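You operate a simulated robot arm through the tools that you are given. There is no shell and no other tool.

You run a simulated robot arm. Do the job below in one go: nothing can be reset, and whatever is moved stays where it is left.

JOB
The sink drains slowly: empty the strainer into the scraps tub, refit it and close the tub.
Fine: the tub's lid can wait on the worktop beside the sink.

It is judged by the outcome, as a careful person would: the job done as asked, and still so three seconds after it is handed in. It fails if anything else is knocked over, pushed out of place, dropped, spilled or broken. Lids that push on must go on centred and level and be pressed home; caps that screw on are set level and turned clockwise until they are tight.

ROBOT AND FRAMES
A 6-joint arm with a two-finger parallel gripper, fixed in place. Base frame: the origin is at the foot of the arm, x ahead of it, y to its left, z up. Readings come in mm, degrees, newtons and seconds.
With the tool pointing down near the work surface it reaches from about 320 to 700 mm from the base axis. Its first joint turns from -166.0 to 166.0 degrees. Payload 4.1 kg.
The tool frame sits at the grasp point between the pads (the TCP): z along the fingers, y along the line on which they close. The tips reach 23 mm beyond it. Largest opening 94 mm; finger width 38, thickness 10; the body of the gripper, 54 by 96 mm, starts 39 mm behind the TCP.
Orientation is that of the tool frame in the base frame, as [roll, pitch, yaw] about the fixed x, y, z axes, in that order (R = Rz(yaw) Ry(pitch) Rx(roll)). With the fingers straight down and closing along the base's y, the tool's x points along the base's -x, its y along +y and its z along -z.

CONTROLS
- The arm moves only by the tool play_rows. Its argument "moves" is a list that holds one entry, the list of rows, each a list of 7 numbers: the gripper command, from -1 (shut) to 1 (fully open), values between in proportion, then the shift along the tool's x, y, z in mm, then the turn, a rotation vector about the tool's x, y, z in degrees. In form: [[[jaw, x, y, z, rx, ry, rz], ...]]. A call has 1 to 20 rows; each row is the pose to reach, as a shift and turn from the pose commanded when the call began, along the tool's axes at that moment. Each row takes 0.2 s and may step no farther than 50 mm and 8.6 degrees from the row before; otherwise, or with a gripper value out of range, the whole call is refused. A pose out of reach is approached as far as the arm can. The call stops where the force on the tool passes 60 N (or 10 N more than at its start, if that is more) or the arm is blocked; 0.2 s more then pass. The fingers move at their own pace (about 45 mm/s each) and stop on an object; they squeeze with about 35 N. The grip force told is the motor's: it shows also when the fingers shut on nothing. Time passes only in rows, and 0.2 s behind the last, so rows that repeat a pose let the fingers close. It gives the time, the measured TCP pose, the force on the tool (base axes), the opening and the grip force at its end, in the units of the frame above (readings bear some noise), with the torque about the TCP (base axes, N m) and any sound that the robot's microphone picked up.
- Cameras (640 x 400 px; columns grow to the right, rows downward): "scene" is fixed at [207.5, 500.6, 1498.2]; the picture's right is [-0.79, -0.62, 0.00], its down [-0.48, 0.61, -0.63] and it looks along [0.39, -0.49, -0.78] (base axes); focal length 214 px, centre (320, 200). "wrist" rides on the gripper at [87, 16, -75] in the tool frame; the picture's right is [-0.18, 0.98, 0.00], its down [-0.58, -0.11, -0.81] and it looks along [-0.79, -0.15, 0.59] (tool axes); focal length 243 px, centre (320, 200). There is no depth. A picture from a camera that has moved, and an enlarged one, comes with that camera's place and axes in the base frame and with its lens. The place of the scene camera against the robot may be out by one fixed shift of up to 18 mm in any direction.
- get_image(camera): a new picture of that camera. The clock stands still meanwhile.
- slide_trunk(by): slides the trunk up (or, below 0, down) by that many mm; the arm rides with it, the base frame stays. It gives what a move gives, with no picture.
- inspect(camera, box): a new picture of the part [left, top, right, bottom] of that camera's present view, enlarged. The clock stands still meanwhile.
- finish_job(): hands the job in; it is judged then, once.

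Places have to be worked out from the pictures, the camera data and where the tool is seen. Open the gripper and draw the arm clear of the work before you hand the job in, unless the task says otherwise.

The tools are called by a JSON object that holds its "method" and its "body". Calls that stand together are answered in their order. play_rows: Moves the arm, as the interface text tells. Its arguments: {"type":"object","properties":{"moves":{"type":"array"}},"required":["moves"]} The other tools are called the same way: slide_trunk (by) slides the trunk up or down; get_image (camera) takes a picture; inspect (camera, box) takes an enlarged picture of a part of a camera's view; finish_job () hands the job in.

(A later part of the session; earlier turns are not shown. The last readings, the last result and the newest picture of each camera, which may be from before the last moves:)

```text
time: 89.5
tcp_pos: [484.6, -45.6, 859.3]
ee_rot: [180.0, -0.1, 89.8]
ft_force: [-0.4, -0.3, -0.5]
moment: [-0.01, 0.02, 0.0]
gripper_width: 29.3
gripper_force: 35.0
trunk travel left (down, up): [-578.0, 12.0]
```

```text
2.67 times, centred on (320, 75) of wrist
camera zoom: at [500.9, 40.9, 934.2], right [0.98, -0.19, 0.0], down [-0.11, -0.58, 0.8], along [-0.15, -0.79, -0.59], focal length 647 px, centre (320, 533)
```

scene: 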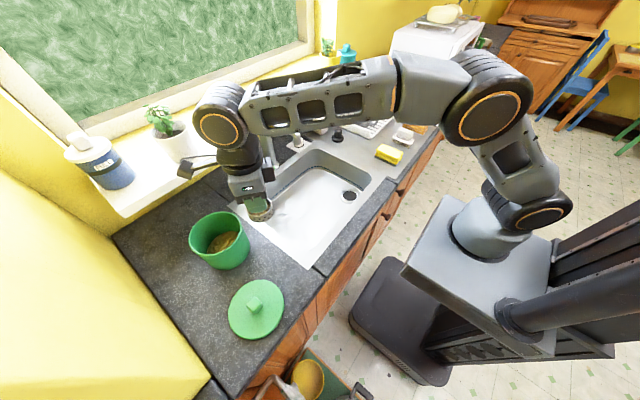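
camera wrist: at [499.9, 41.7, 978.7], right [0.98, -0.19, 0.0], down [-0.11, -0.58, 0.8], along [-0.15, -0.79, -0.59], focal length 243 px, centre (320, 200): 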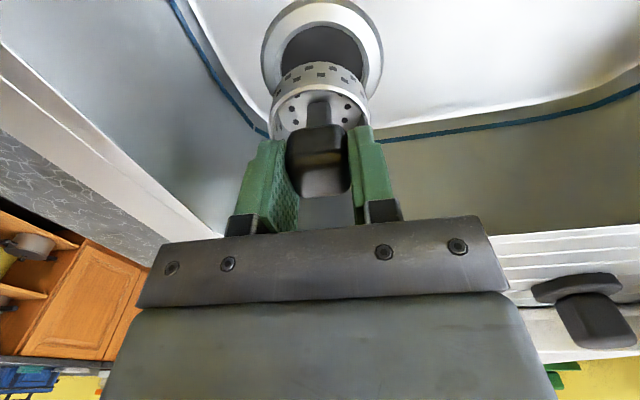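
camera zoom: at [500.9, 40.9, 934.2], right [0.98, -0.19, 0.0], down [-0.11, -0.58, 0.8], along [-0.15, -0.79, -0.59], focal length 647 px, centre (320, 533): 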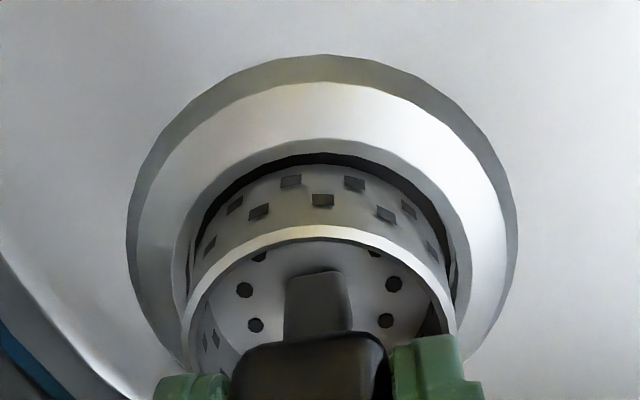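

No contact at 859. I'll go the last few millimetres in 1 mm steps to feel the seat.

{"method": "play_rows", "body": {"moves": [[[-1, 0, 0, 1, 0, 0, 0], [-1, 0, 0, 2, 0, 0, 0], [-1, 0, 0, 3, 0, 0, 0], [-1, 0, 0, 4, 0, 0, 0], [-1, 0, 0, 4, 0, 0, 0]]]}}

{"method": "inspect", "body": {"camera": "wrist", "box": [220, 0, 420, 150]}}

```text
time: 90.8
tcp_pos: [484.1, -45.5, 856.1]
ee_rot: [179.8, -0.1, 89.9]
ft_force: [0.4, 0.8, 15.8]
moment: [0.13, 0.16, -0.01]
gripper_width: 29.4
gripper_force: 34.9
trunk travel left (down, up): [-578.0, 12.0]
```

```text
2.67 times, centred on (320, 75) of wrist
camera zoom: at [500.5, 41.2, 931.5], right [0.98, -0.19, 0.0], down [-0.11, -0.58, 0.8], along [-0.15, -0.79, -0.59], focal length 647 px, centre (320, 533)
```

zoom: 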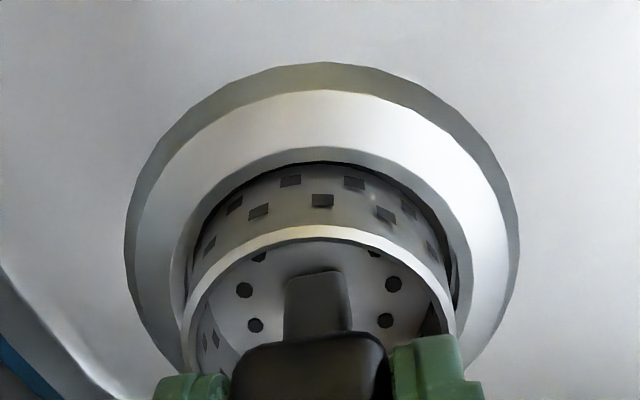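

Contact (16 N) at z≈856, matching the original seat height and image. I'll ease off, open the jaws and rise straight up.

{"method": "play_rows", "body": {"moves": [[[-1, 0, 0, -0.5, 0, 0, 0], [-1, 0, 0, -0.5, 0, 0, 0], [-0.1, 0, 0, -0.5, 0, 0, 0], [0.28, 0, 0, -0.5, 0, 0, 0], [0.28, 0, 0, -0.5, 0, 0, 0], [0.28, 0, 0, -0.5, 0, 0, 0]]]}}

{"method": "get_image", "body": {"camera": "wrist"}}

```text
time: 92.2
tcp_pos: [483.0, -45.2, 856.1]
ee_rot: [180.0, -0.2, 89.9]
ft_force: [-0.1, 0.2, 0.5]
moment: [0.05, 0.01, 0.01]
gripper_width: 60.1
gripper_force: 0.1
trunk travel left (down, up): [-578.0, 12.0]
```

```text
taken
camera wrist: at [500.7, 41.3, 930.8], right [0.98, -0.19, 0.0], down [-0.11, -0.58, 0.8], along [-0.15, -0.79, -0.59], focal length 243 px, centre (320, 200)
```

wrist: 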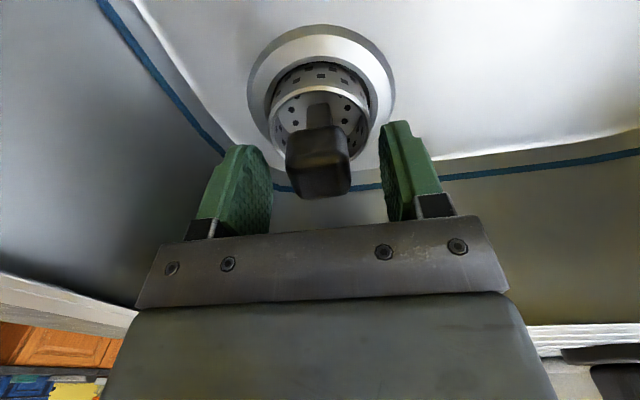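

Released and the strainer stands straight. I'll rise clear and check its seating from above.

{"method": "play_rows", "body": {"moves": [[[0.28, 0, 0, -10, 0, 0, 0], [0.28, 0, 0, -30, 0, 0, 0], [0.28, 0, 0, -65, 0, 0, 0], [0.28, 0, 0, -105, 0, 0, 0], [0.28, 0, 0, -142, 0, 0, 0], [0.28, 0, 0, -142, 0, 0, 0]]]}}

{"method": "inspect", "body": {"camera": "wrist", "box": [265, 0, 375, 80]}}

{"method": "inspect", "body": {"camera": "scene", "box": [320, 160, 380, 220]}}

```text
time: 93.5
tcp_pos: [484.1, -45.4, 996.2]
ee_rot: [-180.0, -0.1, 90.0]
ft_force: [0.2, 0.0, -0.8]
moment: [0.01, 0.02, 0.02]
gripper_width: 60.5
gripper_force: 0.0
trunk travel left (down, up): [-578.0, 12.0]
```

```text
5.00 times, centred on (320, 40) of wrist
camera zoom: at [501.3, 40.7, 1072.7], right [0.98, -0.19, 0.0], down [-0.11, -0.58, 0.8], along [-0.15, -0.79, -0.59], focal length 1213 px, centre (320, 1000)
```

zoom: 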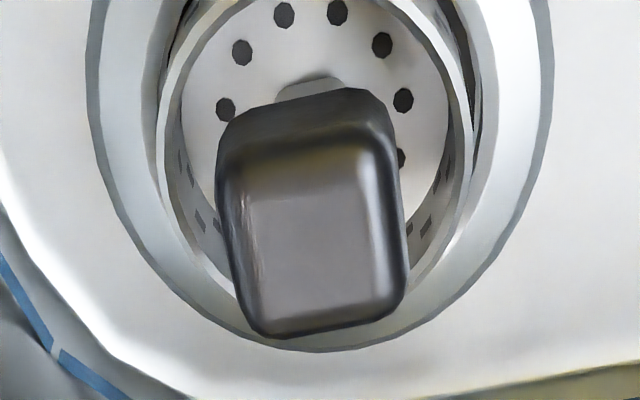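

```text
6.67 times, centred on (350, 190) of scene
camera zoom: at [207.5, 500.6, 1498.2], right [-0.79, -0.62, 0.0], down [-0.48, 0.61, -0.63], along [0.39, -0.49, -0.78], focal length 1430 px, centre (120, 267)
```

zoom: 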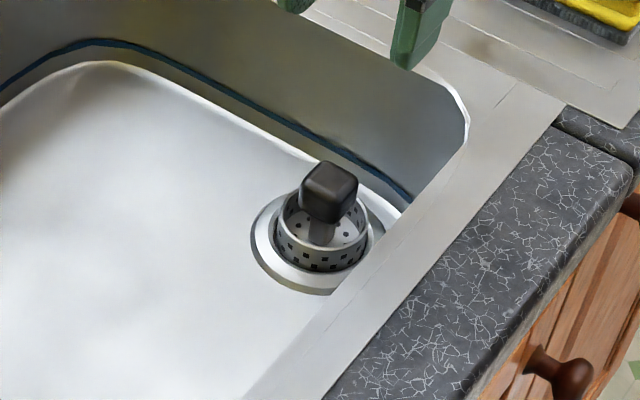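

The strainer is empty, seated and level, exactly as it was. Now I'll go back up and over to the lid, restoring the original tool yaw.

{"method": "play_rows", "body": {"moves": [[[0.28, 0, 0, -40, 0, 0, 0], [0.28, 0, 0, -80, 0, 0, 0], [0.28, 5, 0, -120, 0, 0, 0], [0.28, 35, -3, -150, 0, 0, -6], [0.28, 75, -8, -154, 0, 0, -13], [0.28, 117, -13, -154, 0, 0, -20], [0.28, 159, -18, -154, 0, 0, -27], [0.28, 201, -23, -154, 0, 0, -34], [0.28, 243, -28, -154, 0, 0, -41], [0.28, 285, -33, -154, 0, 0, -48], [0.28, 327, -38, -154, 0, 0, -55], [0.28, 369, -43, -154, 0, 0, -62], [0.28, 411, -48, -154, 0, 0, -69], [0.28, 453, -53, -154, 0, 0, -76], [0.28, 495, -58, -154, 0, 0, -83], [0.28, 530, -62, -154, 0, 0, -89], [0.28, 545, -64, -154, 0, 0, -90], [0.28, 545, -64, -154, 0, 0, -90]]]}}

{"method": "get_image", "body": {"camera": "wrist"}}

```text
time: 97.3
tcp_pos: [420.5, 500.6, 1152.9]
ee_rot: [179.9, 0.1, 180.0]
ft_force: [0.5, -0.1, -0.2]
moment: [0.01, 0.04, 0.0]
gripper_width: 60.2
gripper_force: 0.0
trunk travel left (down, up): [-578.0, 12.0]
```

```text
taken
camera wrist: at [334.5, 515.7, 1227.9], right [0.18, 0.98, 0.0], down [0.58, -0.11, 0.81], along [0.79, -0.15, -0.59], focal length 243 px, centre (320, 200)
```

wrist: 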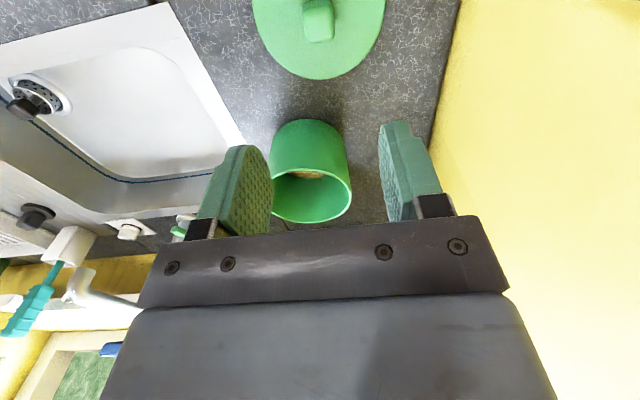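

The lid is in view below and the open tub ahead. I'll tilt 30° and descend over the lid's knob to just above the grasp height.

{"method": "play_rows", "body": {"moves": [[[0.3, 0, 0, 20, 0, -7.5, 0], [0.3, 0, 0, 45, 0, -15, 0], [0.3, 0, 0, 75, 0, -22.5, 0], [0.3, 0, 0, 105, 0, -30, 0], [0.3, 0.5, -0.5, 135, 0, -30, 0], [0.3, 0.8, -0.7, 160, 0, -30, 0], [0.3, 0.8, -0.7, 175, 0, -30, 0], [0.3, 0.8, -0.7, 186, 0, -30, 0], [0.3, 0.8, -0.7, 186, 0, -30, 0]]]}}

{"method": "get_image", "body": {"camera": "wrist"}}

```text
time: 99.3
tcp_pos: [421.0, 499.4, 966.6]
ee_rot: [179.7, 29.9, 179.8]
ft_force: [-0.5, 0.0, -0.6]
moment: [-0.01, 0.02, -0.01]
gripper_width: 61.1
gripper_force: 0.0
trunk travel left (down, up): [-578.0, 12.0]
```

```text
taken
camera wrist: at [308.4, 515.3, 988.2], right [0.16, 0.98, 0.09], down [0.1, -0.11, 0.99], along [0.98, -0.15, -0.12], focal length 243 px, centre (320, 200)
```

wrist: 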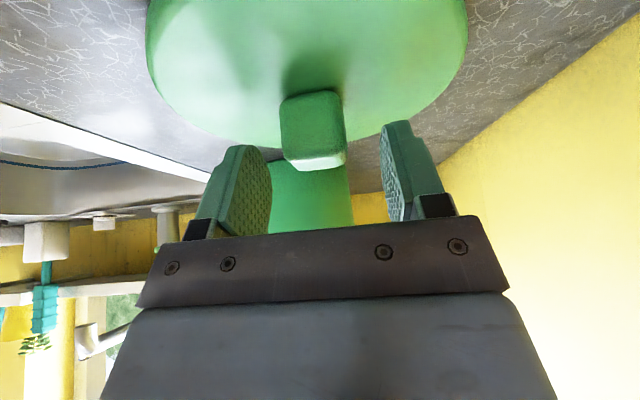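

The knob is between the fingers. I'll go down the last 7 mm and close.

{"method": "play_rows", "body": {"moves": [[[0.3, 2, 0, 2.5, 0, 0, 0], [0.3, 4.2, 0, 5.5, 0, 0, 0], [0.3, 4.2, 0, 5.5, 0, 0, 0], [-1, 4.2, 0, 5.5, 0, 0, 0], [-1, 4.2, 0, 5.5, 0, 0, 0], [-1, 4.2, 0, 5.5, 0, 0, 0], [-1, 4.2, 0, 5.5, 0, 0, 0], [-1, 4.2, 0, 5.5, 0, 0, 0]]]}}

{"method": "get_image", "body": {"camera": "wrist"}}

```text
time: 101.2
tcp_pos: [419.0, 498.5, 961.3]
ee_rot: [179.8, 30.0, 179.8]
ft_force: [0.5, -1.0, 0.0]
moment: [-0.04, 0.01, 0.01]
gripper_width: 29.5
gripper_force: 35.1
trunk travel left (down, up): [-578.0, 12.0]
```

```text
taken
camera wrist: at [307.5, 515.4, 981.5], right [0.16, 0.98, 0.09], down [0.1, -0.11, 0.99], along [0.98, -0.15, -0.12], focal length 243 px, centre (320, 200)
```

wrist: 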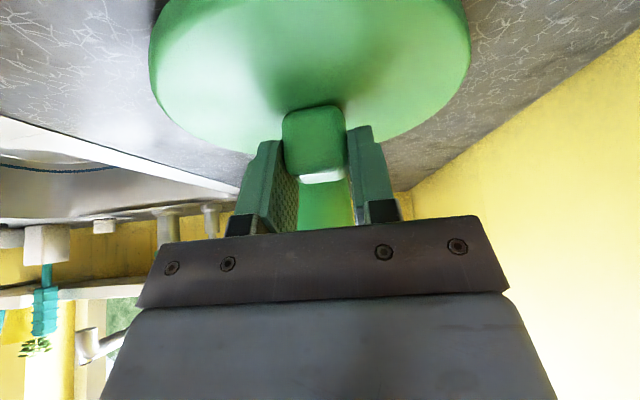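

Lid gripped at 29.5 mm. I'll lift it straight up and check that it hangs level.

{"method": "play_rows", "body": {"moves": [[[-1, -3, 0, -5.2, 0, 0, 0], [-1, -10, 0, -17.3, 0, 0, 0], [-1, -25, 0, -43.3, 0, 0, 0], [-1, -40, 0, -69.3, 0, 0, 0], [-1, -57, 0, -98.7, 0, 0, 0], [-1, -72, 0, -124.7, 0, 0, 0], [-1, -79, 0, -137, 0, 0, 0], [-1, -79, 0, -137, 0, 0, 0]]]}}

{"method": "get_image", "body": {"camera": "wrist"}}

{"method": "inspect", "body": {"camera": "scene", "box": [170, 190, 290, 300]}}

```text
time: 103.0
tcp_pos: [418.6, 498.7, 1118.0]
ee_rot: [-180.0, 30.1, 179.9]
ft_force: [0.0, -0.4, -1.5]
moment: [0.0, -0.01, 0.02]
gripper_width: 29.5
gripper_force: 35.3
trunk travel left (down, up): [-578.0, 12.0]
```

```text
taken
camera wrist: at [307.1, 515.0, 1140.1], right [0.16, 0.98, 0.09], down [0.1, -0.11, 0.99], along [0.98, -0.15, -0.12], focal length 243 px, centre (320, 200)
```

wrist: 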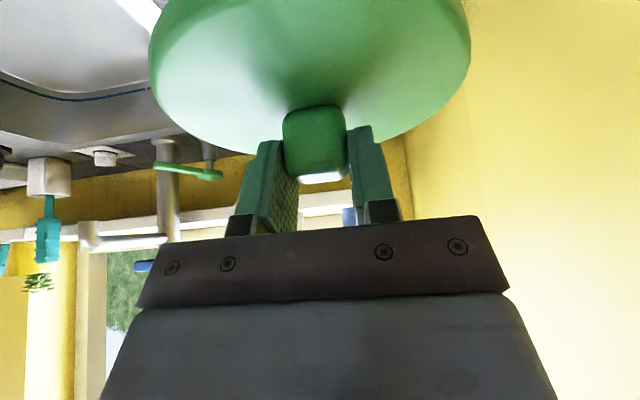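

```text
3.64 times, centred on (230, 245) of scene
camera zoom: at [207.5, 500.6, 1498.2], right [-0.79, -0.62, 0.0], down [-0.48, 0.61, -0.63], along [0.39, -0.49, -0.78], focal length 780 px, centre (647, 36)
```

zoom: 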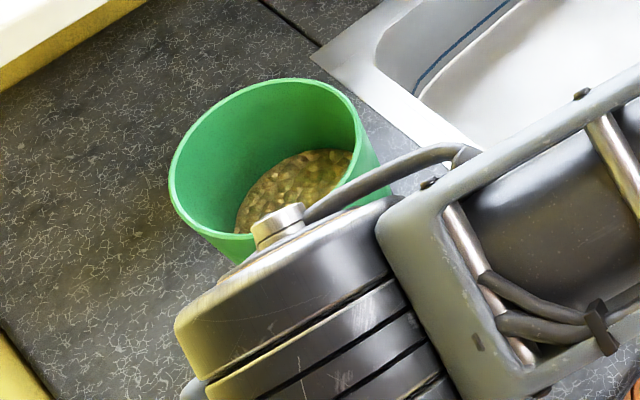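

The lid hangs level and matches the pickup view within 1–2 mm, sitting about 1.5 mm farther and lower in the grip. I'll carry it to above the tub, aiming for TCP (603, 444.7).

{"method": "play_rows", "body": {"moves": [[[-1, -10, -4, 6, 0, 0, 0], [-1, -35, -12, 22, 0, 0, 0], [-1, -65, -22, 41, 0, 0, 0], [-1, -95, -33, 60, 0, 0, 0], [-1, -125, -43, 79, 0, 0, 0], [-1, -145, -50, 92, 0, 0, 0], [-1, -155.7, -54, 99.1, 0, 0, 0], [-1, -155.7, -54, 99.1, 0, 0, 0]]]}}

{"method": "get_image", "body": {"camera": "wrist"}}

{"method": "inspect", "body": {"camera": "scene", "box": [150, 170, 290, 280]}}

```text
time: 104.8
tcp_pos: [603.1, 443.8, 1109.9]
ee_rot: [179.9, 29.9, 179.9]
ft_force: [-0.6, -0.4, -1.1]
moment: [0.02, 0.0, 0.0]
gripper_width: 29.3
gripper_force: 34.4
trunk travel left (down, up): [-578.0, 12.0]
```

```text
taken
camera wrist: at [491.5, 460.1, 1131.8], right [0.16, 0.98, 0.09], down [0.1, -0.11, 0.99], along [0.98, -0.15, -0.12], focal length 243 px, centre (320, 200)
```

wrist: 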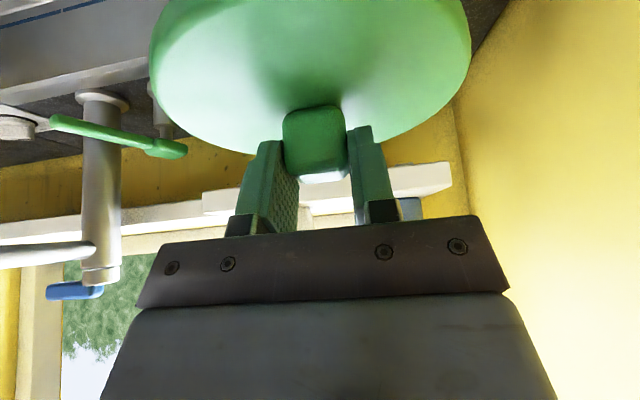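

```text
3.64 times, centred on (220, 225) of scene
camera zoom: at [207.5, 500.6, 1498.2], right [-0.79, -0.62, 0.0], down [-0.48, 0.61, -0.63], along [0.39, -0.49, -0.78], focal length 780 px, centre (684, 109)
```

zoom: 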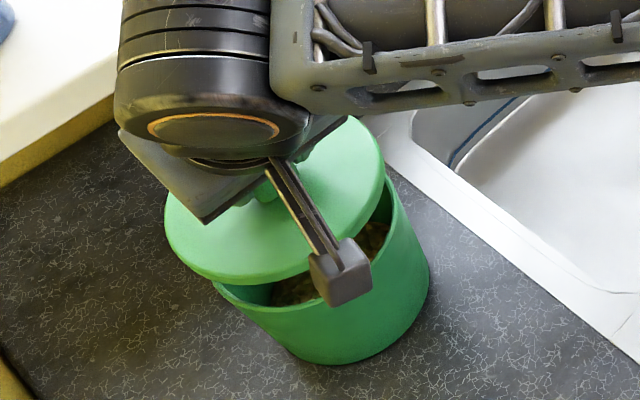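

Roughly concentric over the tub. I'll lower to about 15 mm above closing and compare with the earlier lift-off view.

{"method": "play_rows", "body": {"moves": [[[-1, 4, 0.2, 7, 0, 0, 0], [-1, 8, 0.4, 14, 0, 0, 0], [-1, 13.3, 0.4, 22.2, 0, 0, 0], [-1, 13.3, 0.4, 22.2, 0, 0, 0]]]}}

{"method": "get_image", "body": {"camera": "wrist"}}

{"method": "inspect", "body": {"camera": "scene", "box": [150, 170, 290, 280]}}

```text
time: 105.8
tcp_pos: [603.3, 444.7, 1084.5]
ee_rot: [179.8, 30.0, 179.9]
ft_force: [-0.3, 0.6, -1.3]
moment: [-0.01, 0.02, 0.01]
gripper_width: 29.1
gripper_force: 35.1
trunk travel left (down, up): [-578.0, 12.0]
```

```text
taken
camera wrist: at [491.2, 460.8, 1105.6], right [0.16, 0.98, 0.09], down [0.1, -0.11, 0.99], along [0.98, -0.15, -0.12], focal length 243 px, centre (320, 200)
```

wrist: 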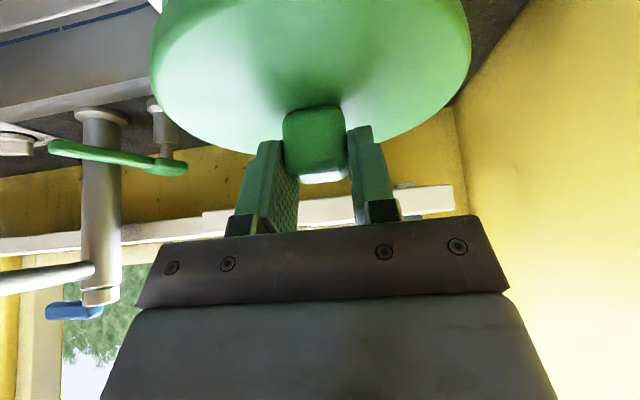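

```text
3.64 times, centred on (220, 225) of scene
camera zoom: at [207.5, 500.6, 1498.2], right [-0.79, -0.62, 0.0], down [-0.48, 0.61, -0.63], along [0.39, -0.49, -0.78], focal length 780 px, centre (684, 109)
```

zoom: 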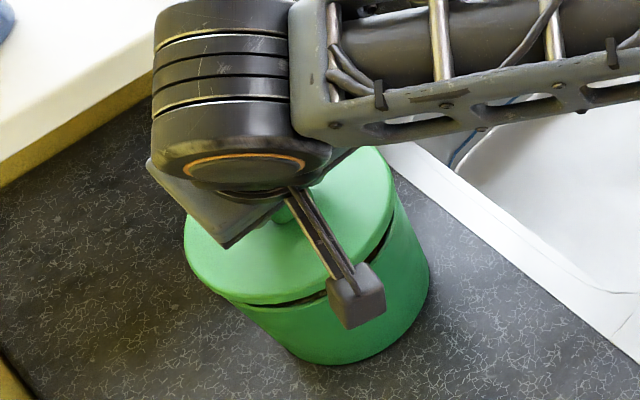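

The view matches the lift-off picture. I'll lower gently until it meets the rim, checking the force.

{"method": "play_rows", "body": {"moves": [[[-1, 0.75, 0, 1.3, 0, 0, 0], [-1, 1.5, 0, 2.6, 0, 0, 0], [-1, 2.25, 0, 3.9, 0, 0, 0], [-1, 3, 0, 5.2, 0, 0, 0], [-1, 3.75, 0, 6.5, 0, 0, 0], [-1, 4.5, 0, 7.8, 0, 0, 0], [-1, 4.5, 0, 7.8, 0, 0, 0]]]}}

```text
time: 107.3
tcp_pos: [604.1, 444.7, 1075.9]
ee_rot: [179.9, 30.0, 179.8]
ft_force: [-0.1, -0.9, -0.3]
moment: [-0.01, -0.02, -0.01]
gripper_width: 29.4
gripper_force: 35.1
trunk travel left (down, up): [-578.0, 12.0]
```

No contact yet at 1076. I'll continue in 1 mm steps.

{"method": "play_rows", "body": {"moves": [[[-1, 0.5, 0, 0.87, 0, 0, 0], [-1, 1, 0, 1.73, 0, 0, 0], [-1, 1.5, 0, 2.6, 0, 0, 0], [-1, 2, 0, 3.46, 0, 0, 0], [-1, 2, 0, 3.46, 0, 0, 0]]]}}

{"method": "inspect", "body": {"camera": "scene", "box": [150, 170, 290, 280]}}

```text
time: 108.5
tcp_pos: [603.7, 444.8, 1072.3]
ee_rot: [179.9, 30.0, 179.8]
ft_force: [-0.3, -0.8, -0.6]
moment: [-0.05, 0.02, -0.01]
gripper_width: 29.3
gripper_force: 34.8
trunk travel left (down, up): [-578.0, 12.0]
```

```text
3.64 times, centred on (220, 225) of scene
camera zoom: at [207.5, 500.6, 1498.2], right [-0.79, -0.62, 0.0], down [-0.48, 0.61, -0.63], along [0.39, -0.49, -0.78], focal length 780 px, centre (684, 109)
```

zoom: 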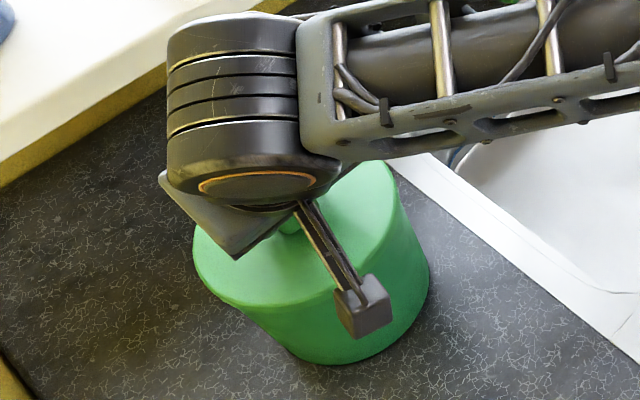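

The lid edge now covers the rim evenly, still without force. I'll go on down in small steps.

{"method": "play_rows", "body": {"moves": [[[-1, 0.5, 0, 0.87, 0, 0, 0], [-1, 1, 0, 1.73, 0, 0, 0], [-1, 1.5, 0, 2.6, 0, 0, 0], [-1, 1.5, 0, 2.6, 0, 0, 0]]]}}

```text
time: 109.5
tcp_pos: [602.9, 444.9, 1070.6]
ee_rot: [179.7, 30.2, 179.8]
ft_force: [1.9, 1.5, 8.4]
moment: [-0.19, 0.32, -0.05]
gripper_width: 29.2
gripper_force: 35.1
trunk travel left (down, up): [-578.0, 12.0]
```

Contact on the near-right edge (8 N), about 3 mm above closed height. I'll press down further in small steps and watch how it seats.

{"method": "play_rows", "body": {"moves": [[[-1, 0.4, 0, 0.7, 0, 0, 0], [-1, 0.8, 0, 1.4, 0, 0, 0], [-1, 1.2, 0, 2.1, 0, 0, 0], [-1, 1.2, 0, 2.1, 0, 0, 0]]]}}

{"method": "inspect", "body": {"camera": "scene", "box": [150, 170, 290, 280]}}

{"method": "get_image", "body": {"camera": "wrist"}}

```text
time: 110.5
tcp_pos: [602.6, 444.7, 1069.1]
ee_rot: [179.7, 30.3, 179.8]
ft_force: [3.4, 2.8, 21.4]
moment: [0.04, 0.73, -0.08]
gripper_width: 29.3
gripper_force: 35.2
trunk travel left (down, up): [-578.0, 12.0]
```

```text
3.64 times, centred on (220, 225) of scene
camera zoom: at [207.5, 500.6, 1498.2], right [-0.79, -0.62, 0.0], down [-0.48, 0.61, -0.63], along [0.39, -0.49, -0.78], focal length 780 px, centre (684, 109)
```

zoom: 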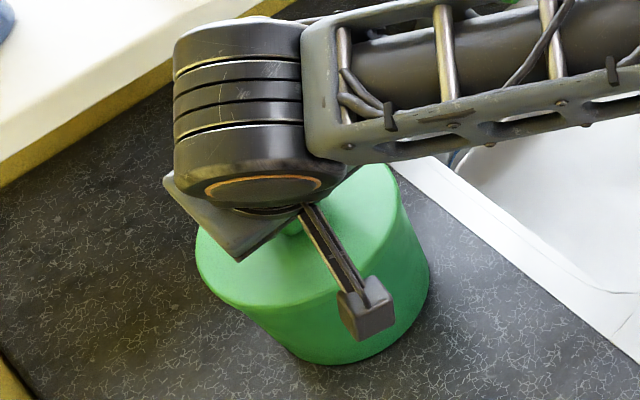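

```text
taken
camera wrist: at [490.8, 460.8, 1089.7], right [0.16, 0.98, 0.1], down [0.1, -0.11, 0.99], along [0.98, -0.15, -0.11], focal length 243 px, centre (320, 200)
```

wrist: 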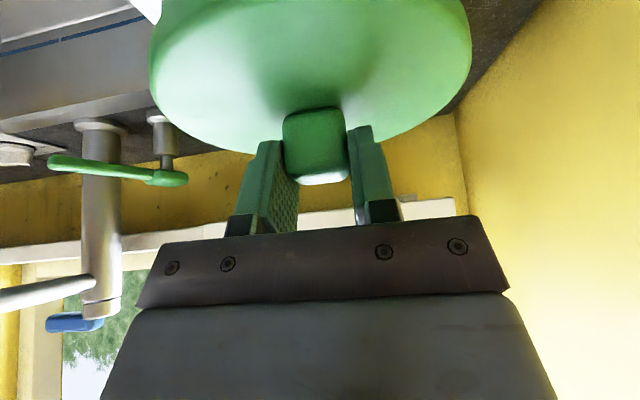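

Side forces point +x/+y, suggesting the lid is about 1 mm short in those directions. I'll back up 1.5 mm, shift by (+0.8, +0.5), and press down again.

{"method": "play_rows", "body": {"moves": [[[-1, -1.4, 0, -0.9, 0, 0, 0], [-1, -1.44, 0.5, -0.9, 0, 0, 0], [-1, -0.9, 0.5, 0, 0, 0, 0], [-1, -0.4, 0.5, 0.9, 0, 0, 0], [-1, 0.1, 0.5, 1.7, 0, 0, 0], [-1, 0.1, 0.5, 1.7, 0, 0, 0]]]}}

```text
time: 112.0
tcp_pos: [604.0, 445.4, 1066.9]
ee_rot: [179.7, 30.1, 179.8]
ft_force: [4.3, 0.9, 21.2]
moment: [-0.03, 0.72, -0.04]
gripper_width: 29.3
gripper_force: 35.4
trunk travel left (down, up): [-578.0, 12.0]
```

It went lower at the same force; the x side force persists. I'll nudge +0.8 in x and press a little more.

{"method": "play_rows", "body": {"moves": [[[-1, -0.35, 0, 0.2, 0, 0, 0], [-1, -0.69, 0, 0.4, 0, 0, 0], [-1, -0.44, 0, 0.85, 0, 0, 0], [-1, -0.19, 0, 1.27, 0, 0, 0], [-1, -0.19, 0, 1.27, 0, 0, 0]]]}}

{"method": "inspect", "body": {"camera": "scene", "box": [150, 170, 290, 280]}}

```text
time: 113.2
tcp_pos: [604.8, 444.5, 1065.7]
ee_rot: [179.8, 30.2, 179.8]
ft_force: [2.6, 0.5, 21.1]
moment: [-0.03, 0.52, 0.01]
gripper_width: 29.0
gripper_force: 35.2
trunk travel left (down, up): [-578.0, 12.0]
```

```text
3.64 times, centred on (220, 225) of scene
camera zoom: at [207.5, 500.6, 1498.2], right [-0.79, -0.62, 0.0], down [-0.48, 0.61, -0.63], along [0.39, -0.49, -0.78], focal length 780 px, centre (684, 109)
```

zoom: 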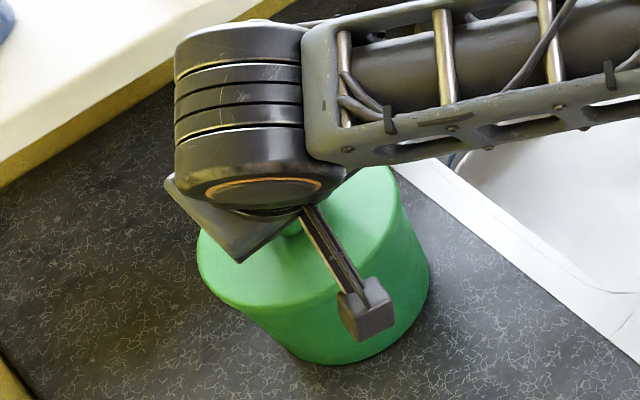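

It's near the original closed height (1066) with a smaller imbalance. I'll press further toward ~45 N and check the wrist view.

{"method": "play_rows", "body": {"moves": [[[-1, 0.3, 0, 0.9, 0, 0, 0], [-1, 0.7, 0, 1.7, 0, 0, 0], [-1, 1.1, 0, 2.4, 0, 0, 0], [-1, 1.1, 0, 2.4, 0, 0, 0]]]}}

{"method": "get_image", "body": {"camera": "wrist"}}

{"method": "inspect", "body": {"camera": "scene", "box": [180, 210, 280, 280]}}

```text
time: 114.2
tcp_pos: [605.1, 443.7, 1065.3]
ee_rot: [179.6, 30.3, 179.8]
ft_force: [2.6, 1.8, 26.8]
moment: [-0.07, 0.18, 0.03]
gripper_width: 29.1
gripper_force: 35.5
trunk travel left (down, up): [-578.0, 12.0]
```

```text
taken
camera wrist: at [492.1, 460.8, 1086.2], right [0.16, 0.98, 0.1], down [0.09, -0.12, 0.99], along [0.98, -0.15, -0.11], focal length 243 px, centre (320, 200)
```

wrist: 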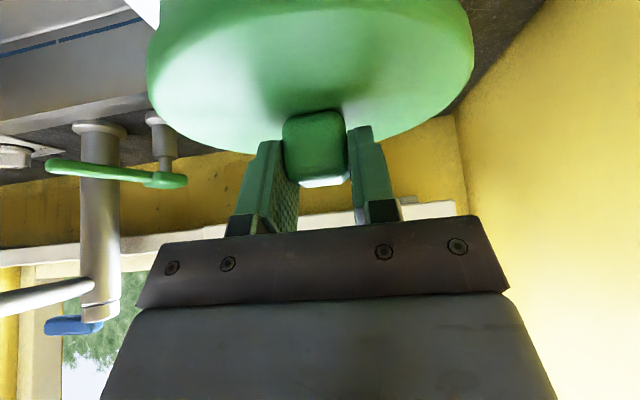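

```text
5.71 times, centred on (230, 245) of scene
camera zoom: at [207.5, 500.6, 1498.2], right [-0.79, -0.62, 0.0], down [-0.48, 0.61, -0.63], along [0.39, -0.49, -0.78], focal length 1226 px, centre (834, -57)
```

zoom: 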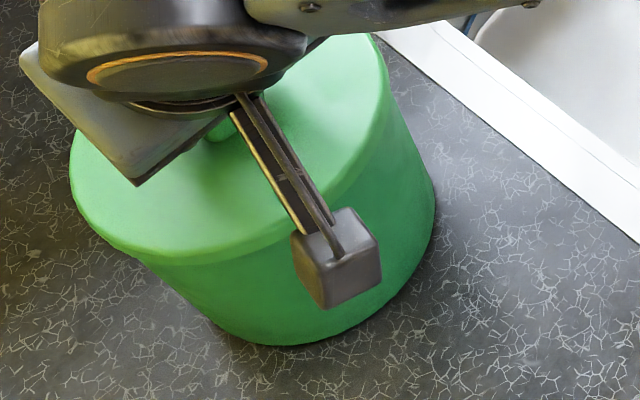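

The wrist view now matches the original closed picture, with balanced force, so the lid is on at closed height. I'll ease off, open, rise, then press the knob from the top with closed fingers to be sure it's home.

{"method": "play_rows", "body": {"moves": [[[-1, -1, 0, -1.73, 0, 0, 0], [-1, -1, 0, -1.73, 0, 0, 0], [0, -1, 0, -1.73, 0, 0, 0], [0.3, -1, 0, -1.73, 0, 0, 0], [0.3, -1, 0, -1.73, 0, 0, 0], [0.3, -5, 0, -8.7, 0, 0, 0], [0.3, -13, 0, -22.5, 0, 0, 0], [0.3, -23, 0, -40, 0, 0, 0], [0.3, -28, 0, -48, 0, 0, 0], [0.3, -28, 0, -48, 0, 0, 0]]]}}

{"method": "get_image", "body": {"camera": "wrist"}}

{"method": "inspect", "body": {"camera": "scene", "box": [150, 170, 290, 280]}}

```text
time: 116.3
tcp_pos: [605.1, 446.2, 1115.4]
ee_rot: [179.9, 30.1, 179.8]
ft_force: [0.7, -0.3, 0.9]
moment: [0.01, -0.03, 0.03]
gripper_width: 60.9
gripper_force: 0.0
trunk travel left (down, up): [-578.0, 12.0]
```

```text
taken
camera wrist: at [493.2, 461.9, 1137.8], right [0.16, 0.98, 0.09], down [0.1, -0.11, 0.99], along [0.98, -0.15, -0.12], focal length 243 px, centre (320, 200)
```

wrist: 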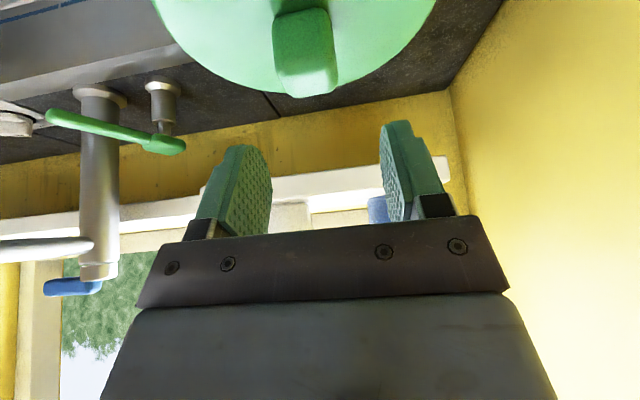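

```text
3.64 times, centred on (220, 225) of scene
camera zoom: at [207.5, 500.6, 1498.2], right [-0.79, -0.62, 0.0], down [-0.48, 0.61, -0.63], along [0.39, -0.49, -0.78], focal length 780 px, centre (684, 109)
```

zoom: 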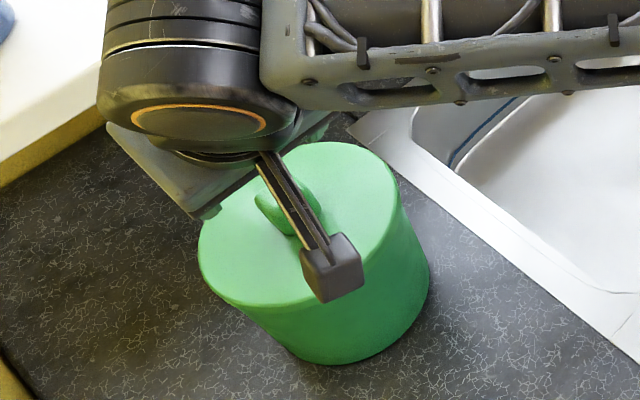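

The lid looks fully on and flush. I'll close the fingers above the knob and press down on its top.

{"method": "play_rows", "body": {"moves": [[[-1, 0, 0, 0, 0, 0, 0], [-1, 0, 0, 0, 0, 0, 0], [-1, 0, 0, 0, 0, 0, 0], [-1, 0, 0, 0, 0, 0, 0], [-1, 3, -0.6, 10, 0, 0, 0], [-1, 6.2, -1.2, 19.5, 0, 0, 0], [-1, 6.2, -1.2, 19.5, 0, 0, 0]]]}}

{"method": "get_image", "body": {"camera": "wrist"}}

```text
time: 118.0
tcp_pos: [609.8, 444.3, 1096.5]
ee_rot: [179.8, 30.0, 179.8]
ft_force: [-0.1, -0.1, 0.2]
moment: [0.01, 0.03, 0.0]
gripper_width: 0.0
gripper_force: 34.9
trunk travel left (down, up): [-578.0, 12.0]
```

```text
taken
camera wrist: at [497.8, 460.5, 1117.6], right [0.16, 0.98, 0.09], down [0.1, -0.11, 0.99], along [0.98, -0.15, -0.12], focal length 243 px, centre (320, 200)
```

wrist: 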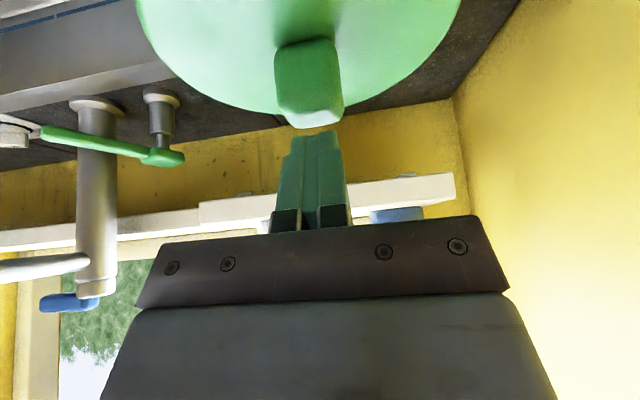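

The closed fingertips are right above the knob's centre. I'll press down in 1 mm steps.

{"method": "play_rows", "body": {"moves": [[[-1, 1, 0, 1.73, 0, 0, 0], [-1, 2, 0, 3.46, 0, 0, 0], [-1, 3, 0, 5.2, 0, 0, 0], [-1, 3.5, 0, 6.1, 0, 0, 0], [-1, 4, 0, 6.9, 0, 0, 0], [-1, 4.5, 0, 7.8, 0, 0, 0], [-1, 4.5, 0, 7.8, 0, 0, 0]]]}}

```text
time: 119.5
tcp_pos: [609.0, 443.4, 1094.8]
ee_rot: [179.4, 30.5, 179.6]
ft_force: [6.9, 5.4, 33.6]
moment: [0.14, -0.06, 0.08]
gripper_width: 0.2
gripper_force: 34.6
trunk travel left (down, up): [-578.0, 12.0]
```

34 N is on the knob. I'll press a bit more, staying under the 60 N stop, to make sure the lid is home.

{"method": "play_rows", "body": {"moves": [[[-1, 0.6, 0, 1.1, 0, 0, 0], [-1, 1.2, 0, 2.1, 0, 0, 0], [-1, 1.7, 0, 3, 0, 0, 0], [-1, 1.7, 0, 3, 0, 0, 0]]]}}

{"method": "inspect", "body": {"camera": "scene", "box": [180, 200, 280, 280]}}

```text
time: 120.5
tcp_pos: [608.2, 443.9, 1095.1]
ee_rot: [179.1, 30.8, 179.5]
ft_force: [6.2, 3.4, 41.4]
moment: [0.11, 0.03, 0.02]
gripper_width: 0.0
gripper_force: 35.4
trunk travel left (down, up): [-578.0, 12.0]
```

```text
5.00 times, centred on (230, 240) of scene
camera zoom: at [207.5, 500.6, 1498.2], right [-0.79, -0.62, 0.0], down [-0.48, 0.61, -0.63], along [0.39, -0.49, -0.78], focal length 1072 px, centre (770, 0)
```

zoom: 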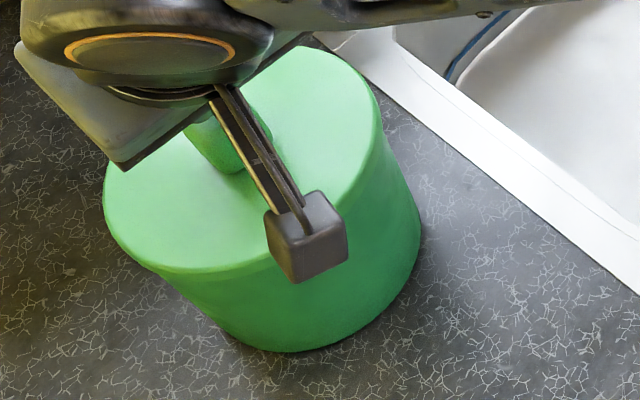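

Firm stop: no more travel as force rose to 41 N, and the lid is level. I'll retreat upward and compare with the initial picture.

{"method": "play_rows", "body": {"moves": [[[-1, -3, 0, -5.2, 0, 0, 0], [-1, -8, 0, -14, 0, 0, 0], [-1, -20, 0, -35, 0, 0, 0], [0, -25, 0, -75, 0, 0, 0], [0, -15, 0, -120, 0, 0, 0], [0, -5, 0, -165, 0, 0, 0], [0, 5, -20, -205, 0, 7.5, 0], [0, 15, -50, -235, 0, 15, 0], [0, 20, -80, -260, 0, 22.5, 0], [0, 25, -110, -280, 0, 30, 0], [0, 25, -110, -280, 0, 30, 0]]]}}

{"method": "get_image", "body": {"camera": "scene"}}

{"method": "inspect", "body": {"camera": "scene", "box": [175, 195, 265, 280]}}

{"method": "get_image", "body": {"camera": "wrist"}}

```text
time: 123.0
tcp_pos: [447.9, 333.5, 1313.6]
ee_rot: [180.0, -0.1, 180.0]
ft_force: [-0.3, 0.0, -0.7]
moment: [0.0, 0.02, -0.01]
gripper_width: 47.3
gripper_force: 0.0
trunk travel left (down, up): [-578.0, 12.0]
```

```text
taken
```

scene: 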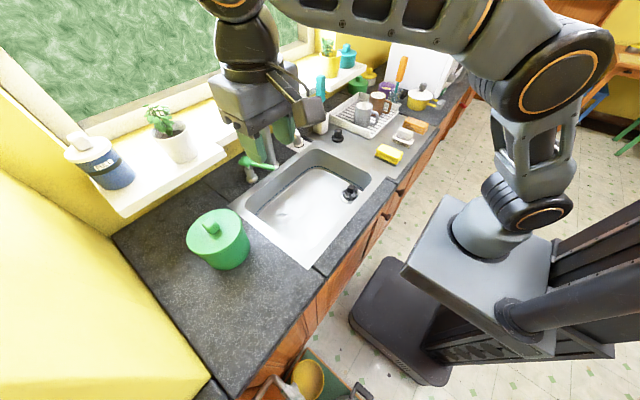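

```text
4.71 times, centred on (220, 238) of scene
camera zoom: at [207.5, 500.6, 1498.2], right [-0.79, -0.62, 0.0], down [-0.48, 0.61, -0.63], along [0.39, -0.49, -0.78], focal length 1009 px, centre (791, 24)
```

zoom: 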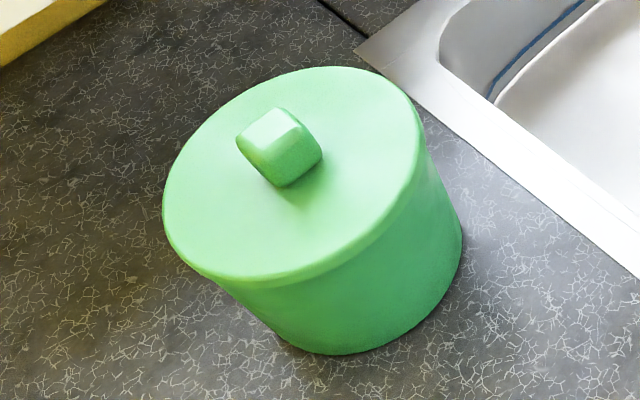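

```text
taken
camera wrist: at [361.7, 349.2, 1388.1], right [0.18, 0.98, 0.0], down [0.58, -0.11, 0.81], along [0.79, -0.15, -0.59], focal length 243 px, centre (320, 200)
```

wrist: 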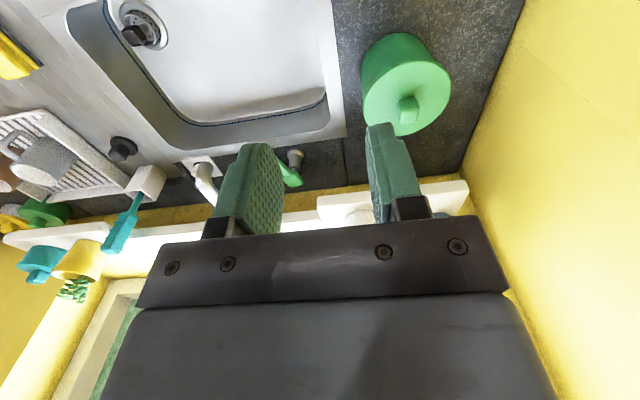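

The tub is closed and everything else is untouched. I'll zoom on the lid seam from both cameras to confirm it's level and centred.

{"method": "inspect", "body": {"camera": "scene", "box": [182, 205, 254, 265]}}

{"method": "inspect", "body": {"camera": "wrist", "box": [345, 20, 465, 145]}}

```text
6.67 times, centred on (218, 235) of scene
camera zoom: at [207.5, 500.6, 1498.2], right [-0.79, -0.62, 0.0], down [-0.48, 0.61, -0.63], along [0.39, -0.49, -0.78], focal length 1430 px, centre (1000, -33)
```

zoom: 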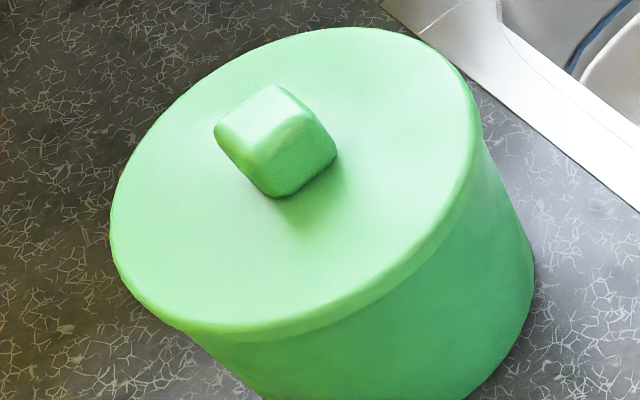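

```text
3.20 times, centred on (405, 82) of wrist
camera zoom: at [361.7, 349.2, 1388.1], right [0.18, 0.98, 0.0], down [0.58, -0.11, 0.81], along [0.79, -0.15, -0.59], focal length 776 px, centre (48, 576)
```

zoom: 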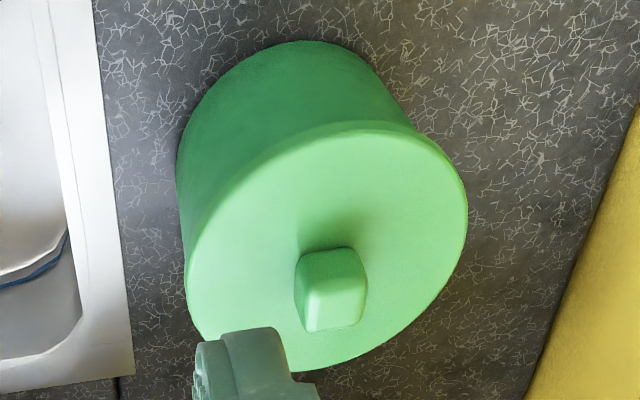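

The lid appears concentric. For a level check I'll take a low side view of the seam from in front of the tub.

{"method": "play_rows", "body": {"moves": [[[0, -3, 15, 35, 0, 0, 0], [0, -6, 30, 70, 0, 0, 0], [0, -9, 45, 105, 0, -7.5, 0], [0, -12, 60, 140, 0, -15, 0], [0, -15, 75, 175, 0, -22.5, 0], [0, -18, 85, 210, 0, -30, 0], [0, -20, 92, 240, 0, -30, 0], [0, -20, 96.5, 262, 0, -30, 0], [0, -20, 96.5, 262, 0, -30, 0]]]}}

{"method": "get_image", "body": {"camera": "wrist"}}

```text
time: 125.0
tcp_pos: [467.9, 431.1, 1052.0]
ee_rot: [179.8, 30.2, 179.8]
ft_force: [-0.1, 0.0, 0.7]
moment: [-0.04, 0.01, -0.01]
gripper_width: 47.1
gripper_force: 0.0
trunk travel left (down, up): [-578.0, 12.0]
```

```text
taken
camera wrist: at [356.7, 447.6, 1073.3], right [0.16, 0.98, 0.09], down [0.1, -0.11, 0.99], along [0.98, -0.15, -0.12], focal length 243 px, centre (320, 200)
```

wrist: 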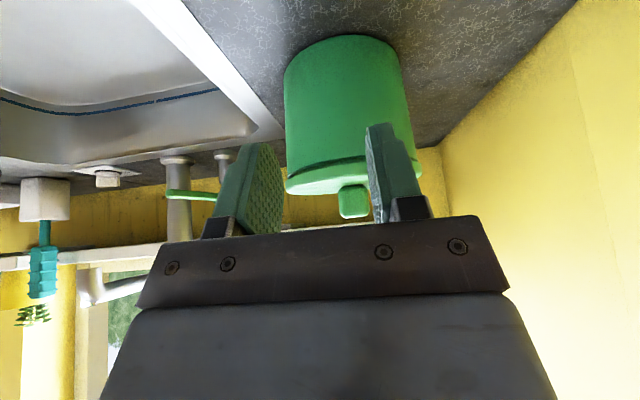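

{"method": "inspect", "body": {"camera": "wrist", "box": [270, 120, 420, 230]}}

```text
3.64 times, centred on (345, 175) of wrist
camera zoom: at [356.7, 447.6, 1073.3], right [0.16, 0.98, 0.09], down [0.1, -0.11, 0.99], along [0.98, -0.15, -0.12], focal length 882 px, centre (229, 291)
```

zoom: 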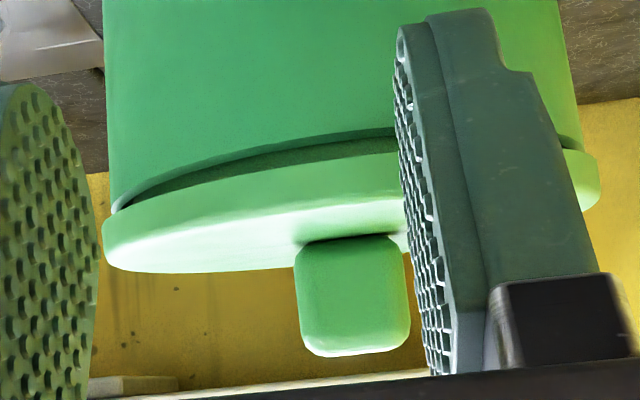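

There's a dark band along the near side of the seam that I want to understand. I'll open the jaws for a clear view and look straight on.

{"method": "play_rows", "body": {"moves": [[[1, 0, 5, 0, 0, 0, 0], [1, 0, 10, 0, 0, 0, 0], [1, 0, 14, 0, 0, 0, 0], [1, 0, 14, 0, 0, 0, 0], [1, 0, 14, 0, 0, 0, 0]]]}}

{"method": "inspect", "body": {"camera": "wrist", "box": [230, 110, 420, 230]}}

```text
time: 126.2
tcp_pos: [469.3, 445.1, 1053.0]
ee_rot: [179.9, 30.0, 179.8]
ft_force: [0.2, -0.5, 0.0]
moment: [0.0, 0.01, 0.0]
gripper_width: 93.8
gripper_force: 0.1
trunk travel left (down, up): [-578.0, 12.0]
```

```text
3.33 times, centred on (325, 170) of wrist
camera zoom: at [356.3, 461.4, 1073.5], right [0.16, 0.98, 0.09], down [0.1, -0.11, 0.99], along [0.98, -0.15, -0.12], focal length 809 px, centre (303, 300)
```

zoom: 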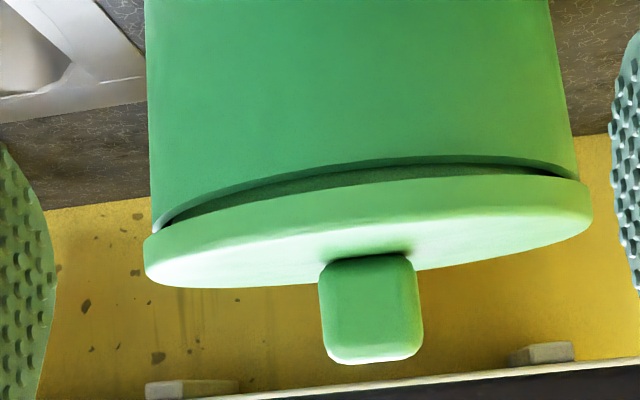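

The gap shows the near side of the lid sits slightly high, with the far side down. I'll press down on the lid's near edge, around x≈552, with closed fingertips to level it.

{"method": "play_rows", "body": {"moves": [[[-1, -10, 0, -17.3, 0, 0, 0], [-1, -20, 0, -34.6, 0, 0, 0], [-1, -20, 0, -34.6, 0, 0, 0], [-1, -40, 0, -23, 0, 0, 0], [-1, -60, 0, -11.5, 0, 0, 0], [-1, -80, 0, 0, 0, 0, 0], [-1, -96, -0.3, 9.4, 0, 0, 0], [-1, -96, -0.3, 9.4, 0, 0, 0]]]}}

{"method": "get_image", "body": {"camera": "wrist"}}

{"method": "inspect", "body": {"camera": "scene", "box": [150, 170, 290, 280]}}

```text
time: 128.0
tcp_pos: [556.5, 445.5, 1092.0]
ee_rot: [179.8, 30.0, 179.8]
ft_force: [-0.6, -0.1, -1.2]
moment: [0.0, 0.03, -0.04]
gripper_width: 0.0
gripper_force: 34.9
trunk travel left (down, up): [-578.0, 12.0]
```

```text
taken
camera wrist: at [444.1, 461.2, 1113.1], right [0.16, 0.98, 0.09], down [0.1, -0.11, 0.99], along [0.98, -0.15, -0.12], focal length 243 px, centre (320, 200)
```

wrist: 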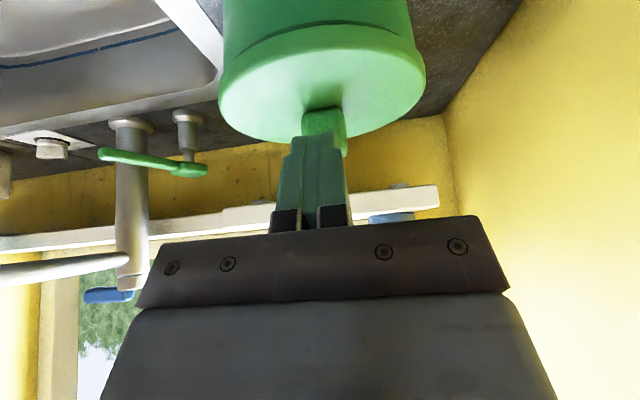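

```text
3.64 times, centred on (220, 225) of scene
camera zoom: at [207.5, 500.6, 1498.2], right [-0.79, -0.62, 0.0], down [-0.48, 0.61, -0.63], along [0.39, -0.49, -0.78], focal length 780 px, centre (684, 109)
```

zoom: 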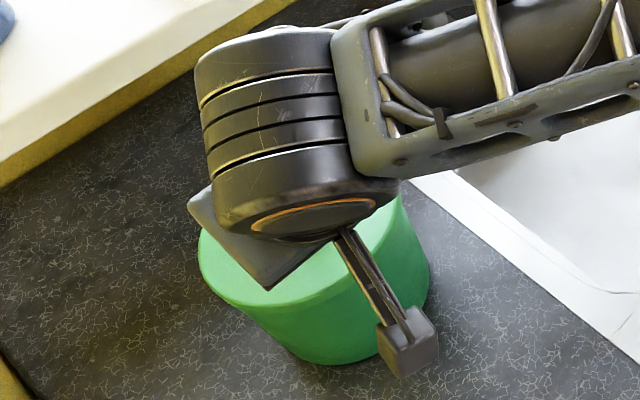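

Positioned over the near edge, clear of the knob. I'll lower to contact and press gradually.

{"method": "play_rows", "body": {"moves": [[[-1, 3, 0, 5.2, 0, 0, 0], [-1, 6, 0, 10.4, 0, 0, 0], [-1, 8.5, 0, 14.7, 0, 0, 0], [-1, 10, 0, 17.3, 0, 0, 0], [-1, 11, 0, 19, 0, 0, 0], [-1, 11, 0, 19, 0, 0, 0]]]}}

```text
time: 129.3
tcp_pos: [555.9, 444.4, 1069.8]
ee_rot: [179.8, 30.0, 179.8]
ft_force: [0.5, -0.4, 0.0]
moment: [-0.02, 0.03, -0.01]
gripper_width: 0.0
gripper_force: 34.9
trunk travel left (down, up): [-578.0, 12.0]
```

{"method": "play_rows", "body": {"moves": [[[-1, 0.75, 0, 1.3, 0, 0, 0], [-1, 1.5, 0, 2.6, 0, 0, 0], [-1, 2.25, 0, 3.9, 0, 0, 0], [-1, 3, 0, 5.2, 0, 0, 0], [-1, 3, 0, 5.2, 0, 0, 0]]]}}

```text
time: 130.6
tcp_pos: [556.9, 445.3, 1066.1]
ee_rot: [179.7, 30.1, 179.8]
ft_force: [1.1, 1.0, 5.8]
moment: [0.0, -0.01, -0.03]
gripper_width: 0.0
gripper_force: 34.6
trunk travel left (down, up): [-578.0, 12.0]
```

Contact at ≈1066.5 (6 N). Now I'll press the near edge gradually.

{"method": "play_rows", "body": {"moves": [[[-1, 0.75, 0, 1.3, 0, 0, 0], [-1, 1.5, 0, 2.6, 0, 0, 0], [-1, 2.25, 0, 3.9, 0, 0, 0], [-1, 3, 0, 5.2, 0, 0, 0], [-1, 3, 0, 5.2, 0, 0, 0]]]}}

{"method": "inspect", "body": {"camera": "wrist", "box": [200, 0, 440, 180]}}

```text
time: 131.8
tcp_pos: [555.1, 444.5, 1063.8]
ee_rot: [179.3, 30.5, 179.6]
ft_force: [1.5, 1.6, 35.2]
moment: [0.06, 0.16, 0.01]
gripper_width: 0.0
gripper_force: 34.9
trunk travel left (down, up): [-578.0, 12.0]
```

```text
2.22 times, centred on (320, 90) of wrist
camera zoom: at [443.0, 460.6, 1085.3], right [0.16, 0.98, 0.1], down [0.09, -0.12, 0.99], along [0.98, -0.15, -0.11], focal length 539 px, centre (320, 444)
```

zoom: 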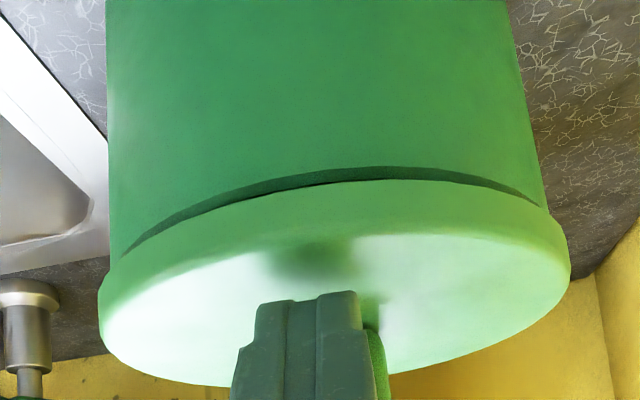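

35 N on the near edge and the band looks narrower, possibly partly just a shadow. I'll retreat and repeat the same front view to compare.

{"method": "play_rows", "body": {"moves": [[[-1, -3, 0, -5.2, 0, 0, 0], [-1, -10, 0, -17.3, 0, 0, 0], [-1, -20, 0, -34.6, 0, 0, 0], [-1, 2, 0, -47, 0, 0, 0], [-1, 32, 0, -64, 0, 0, 0], [-1, 58, 0, -80, 0, 0, 0], [1, 72, 0, -60, 0, 0, 0], [1, 82, 0, -47, 0, 0, 0], [1, 86, 0, -40, 0, 0, 0], [1, 86, 0, -40, 0, 0, 0], [1, 86, 0, -40, 0, 0, 0]]]}}

{"method": "inspect", "body": {"camera": "wrist", "box": [230, 110, 420, 230]}}

```text
time: 134.2
tcp_pos: [461.4, 445.0, 1050.7]
ee_rot: [179.8, 30.0, 179.7]
ft_force: [0.5, -0.2, -0.5]
moment: [-0.01, 0.02, 0.01]
gripper_width: 94.0
gripper_force: 0.1
trunk travel left (down, up): [-578.0, 12.0]
```

```text
3.33 times, centred on (325, 170) of wrist
camera zoom: at [349.7, 461.0, 1071.4], right [0.16, 0.98, 0.09], down [0.1, -0.11, 0.99], along [0.98, -0.15, -0.12], focal length 809 px, centre (303, 300)
```

zoom: 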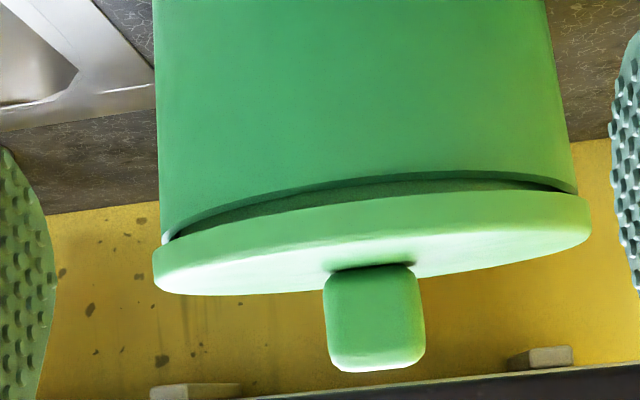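

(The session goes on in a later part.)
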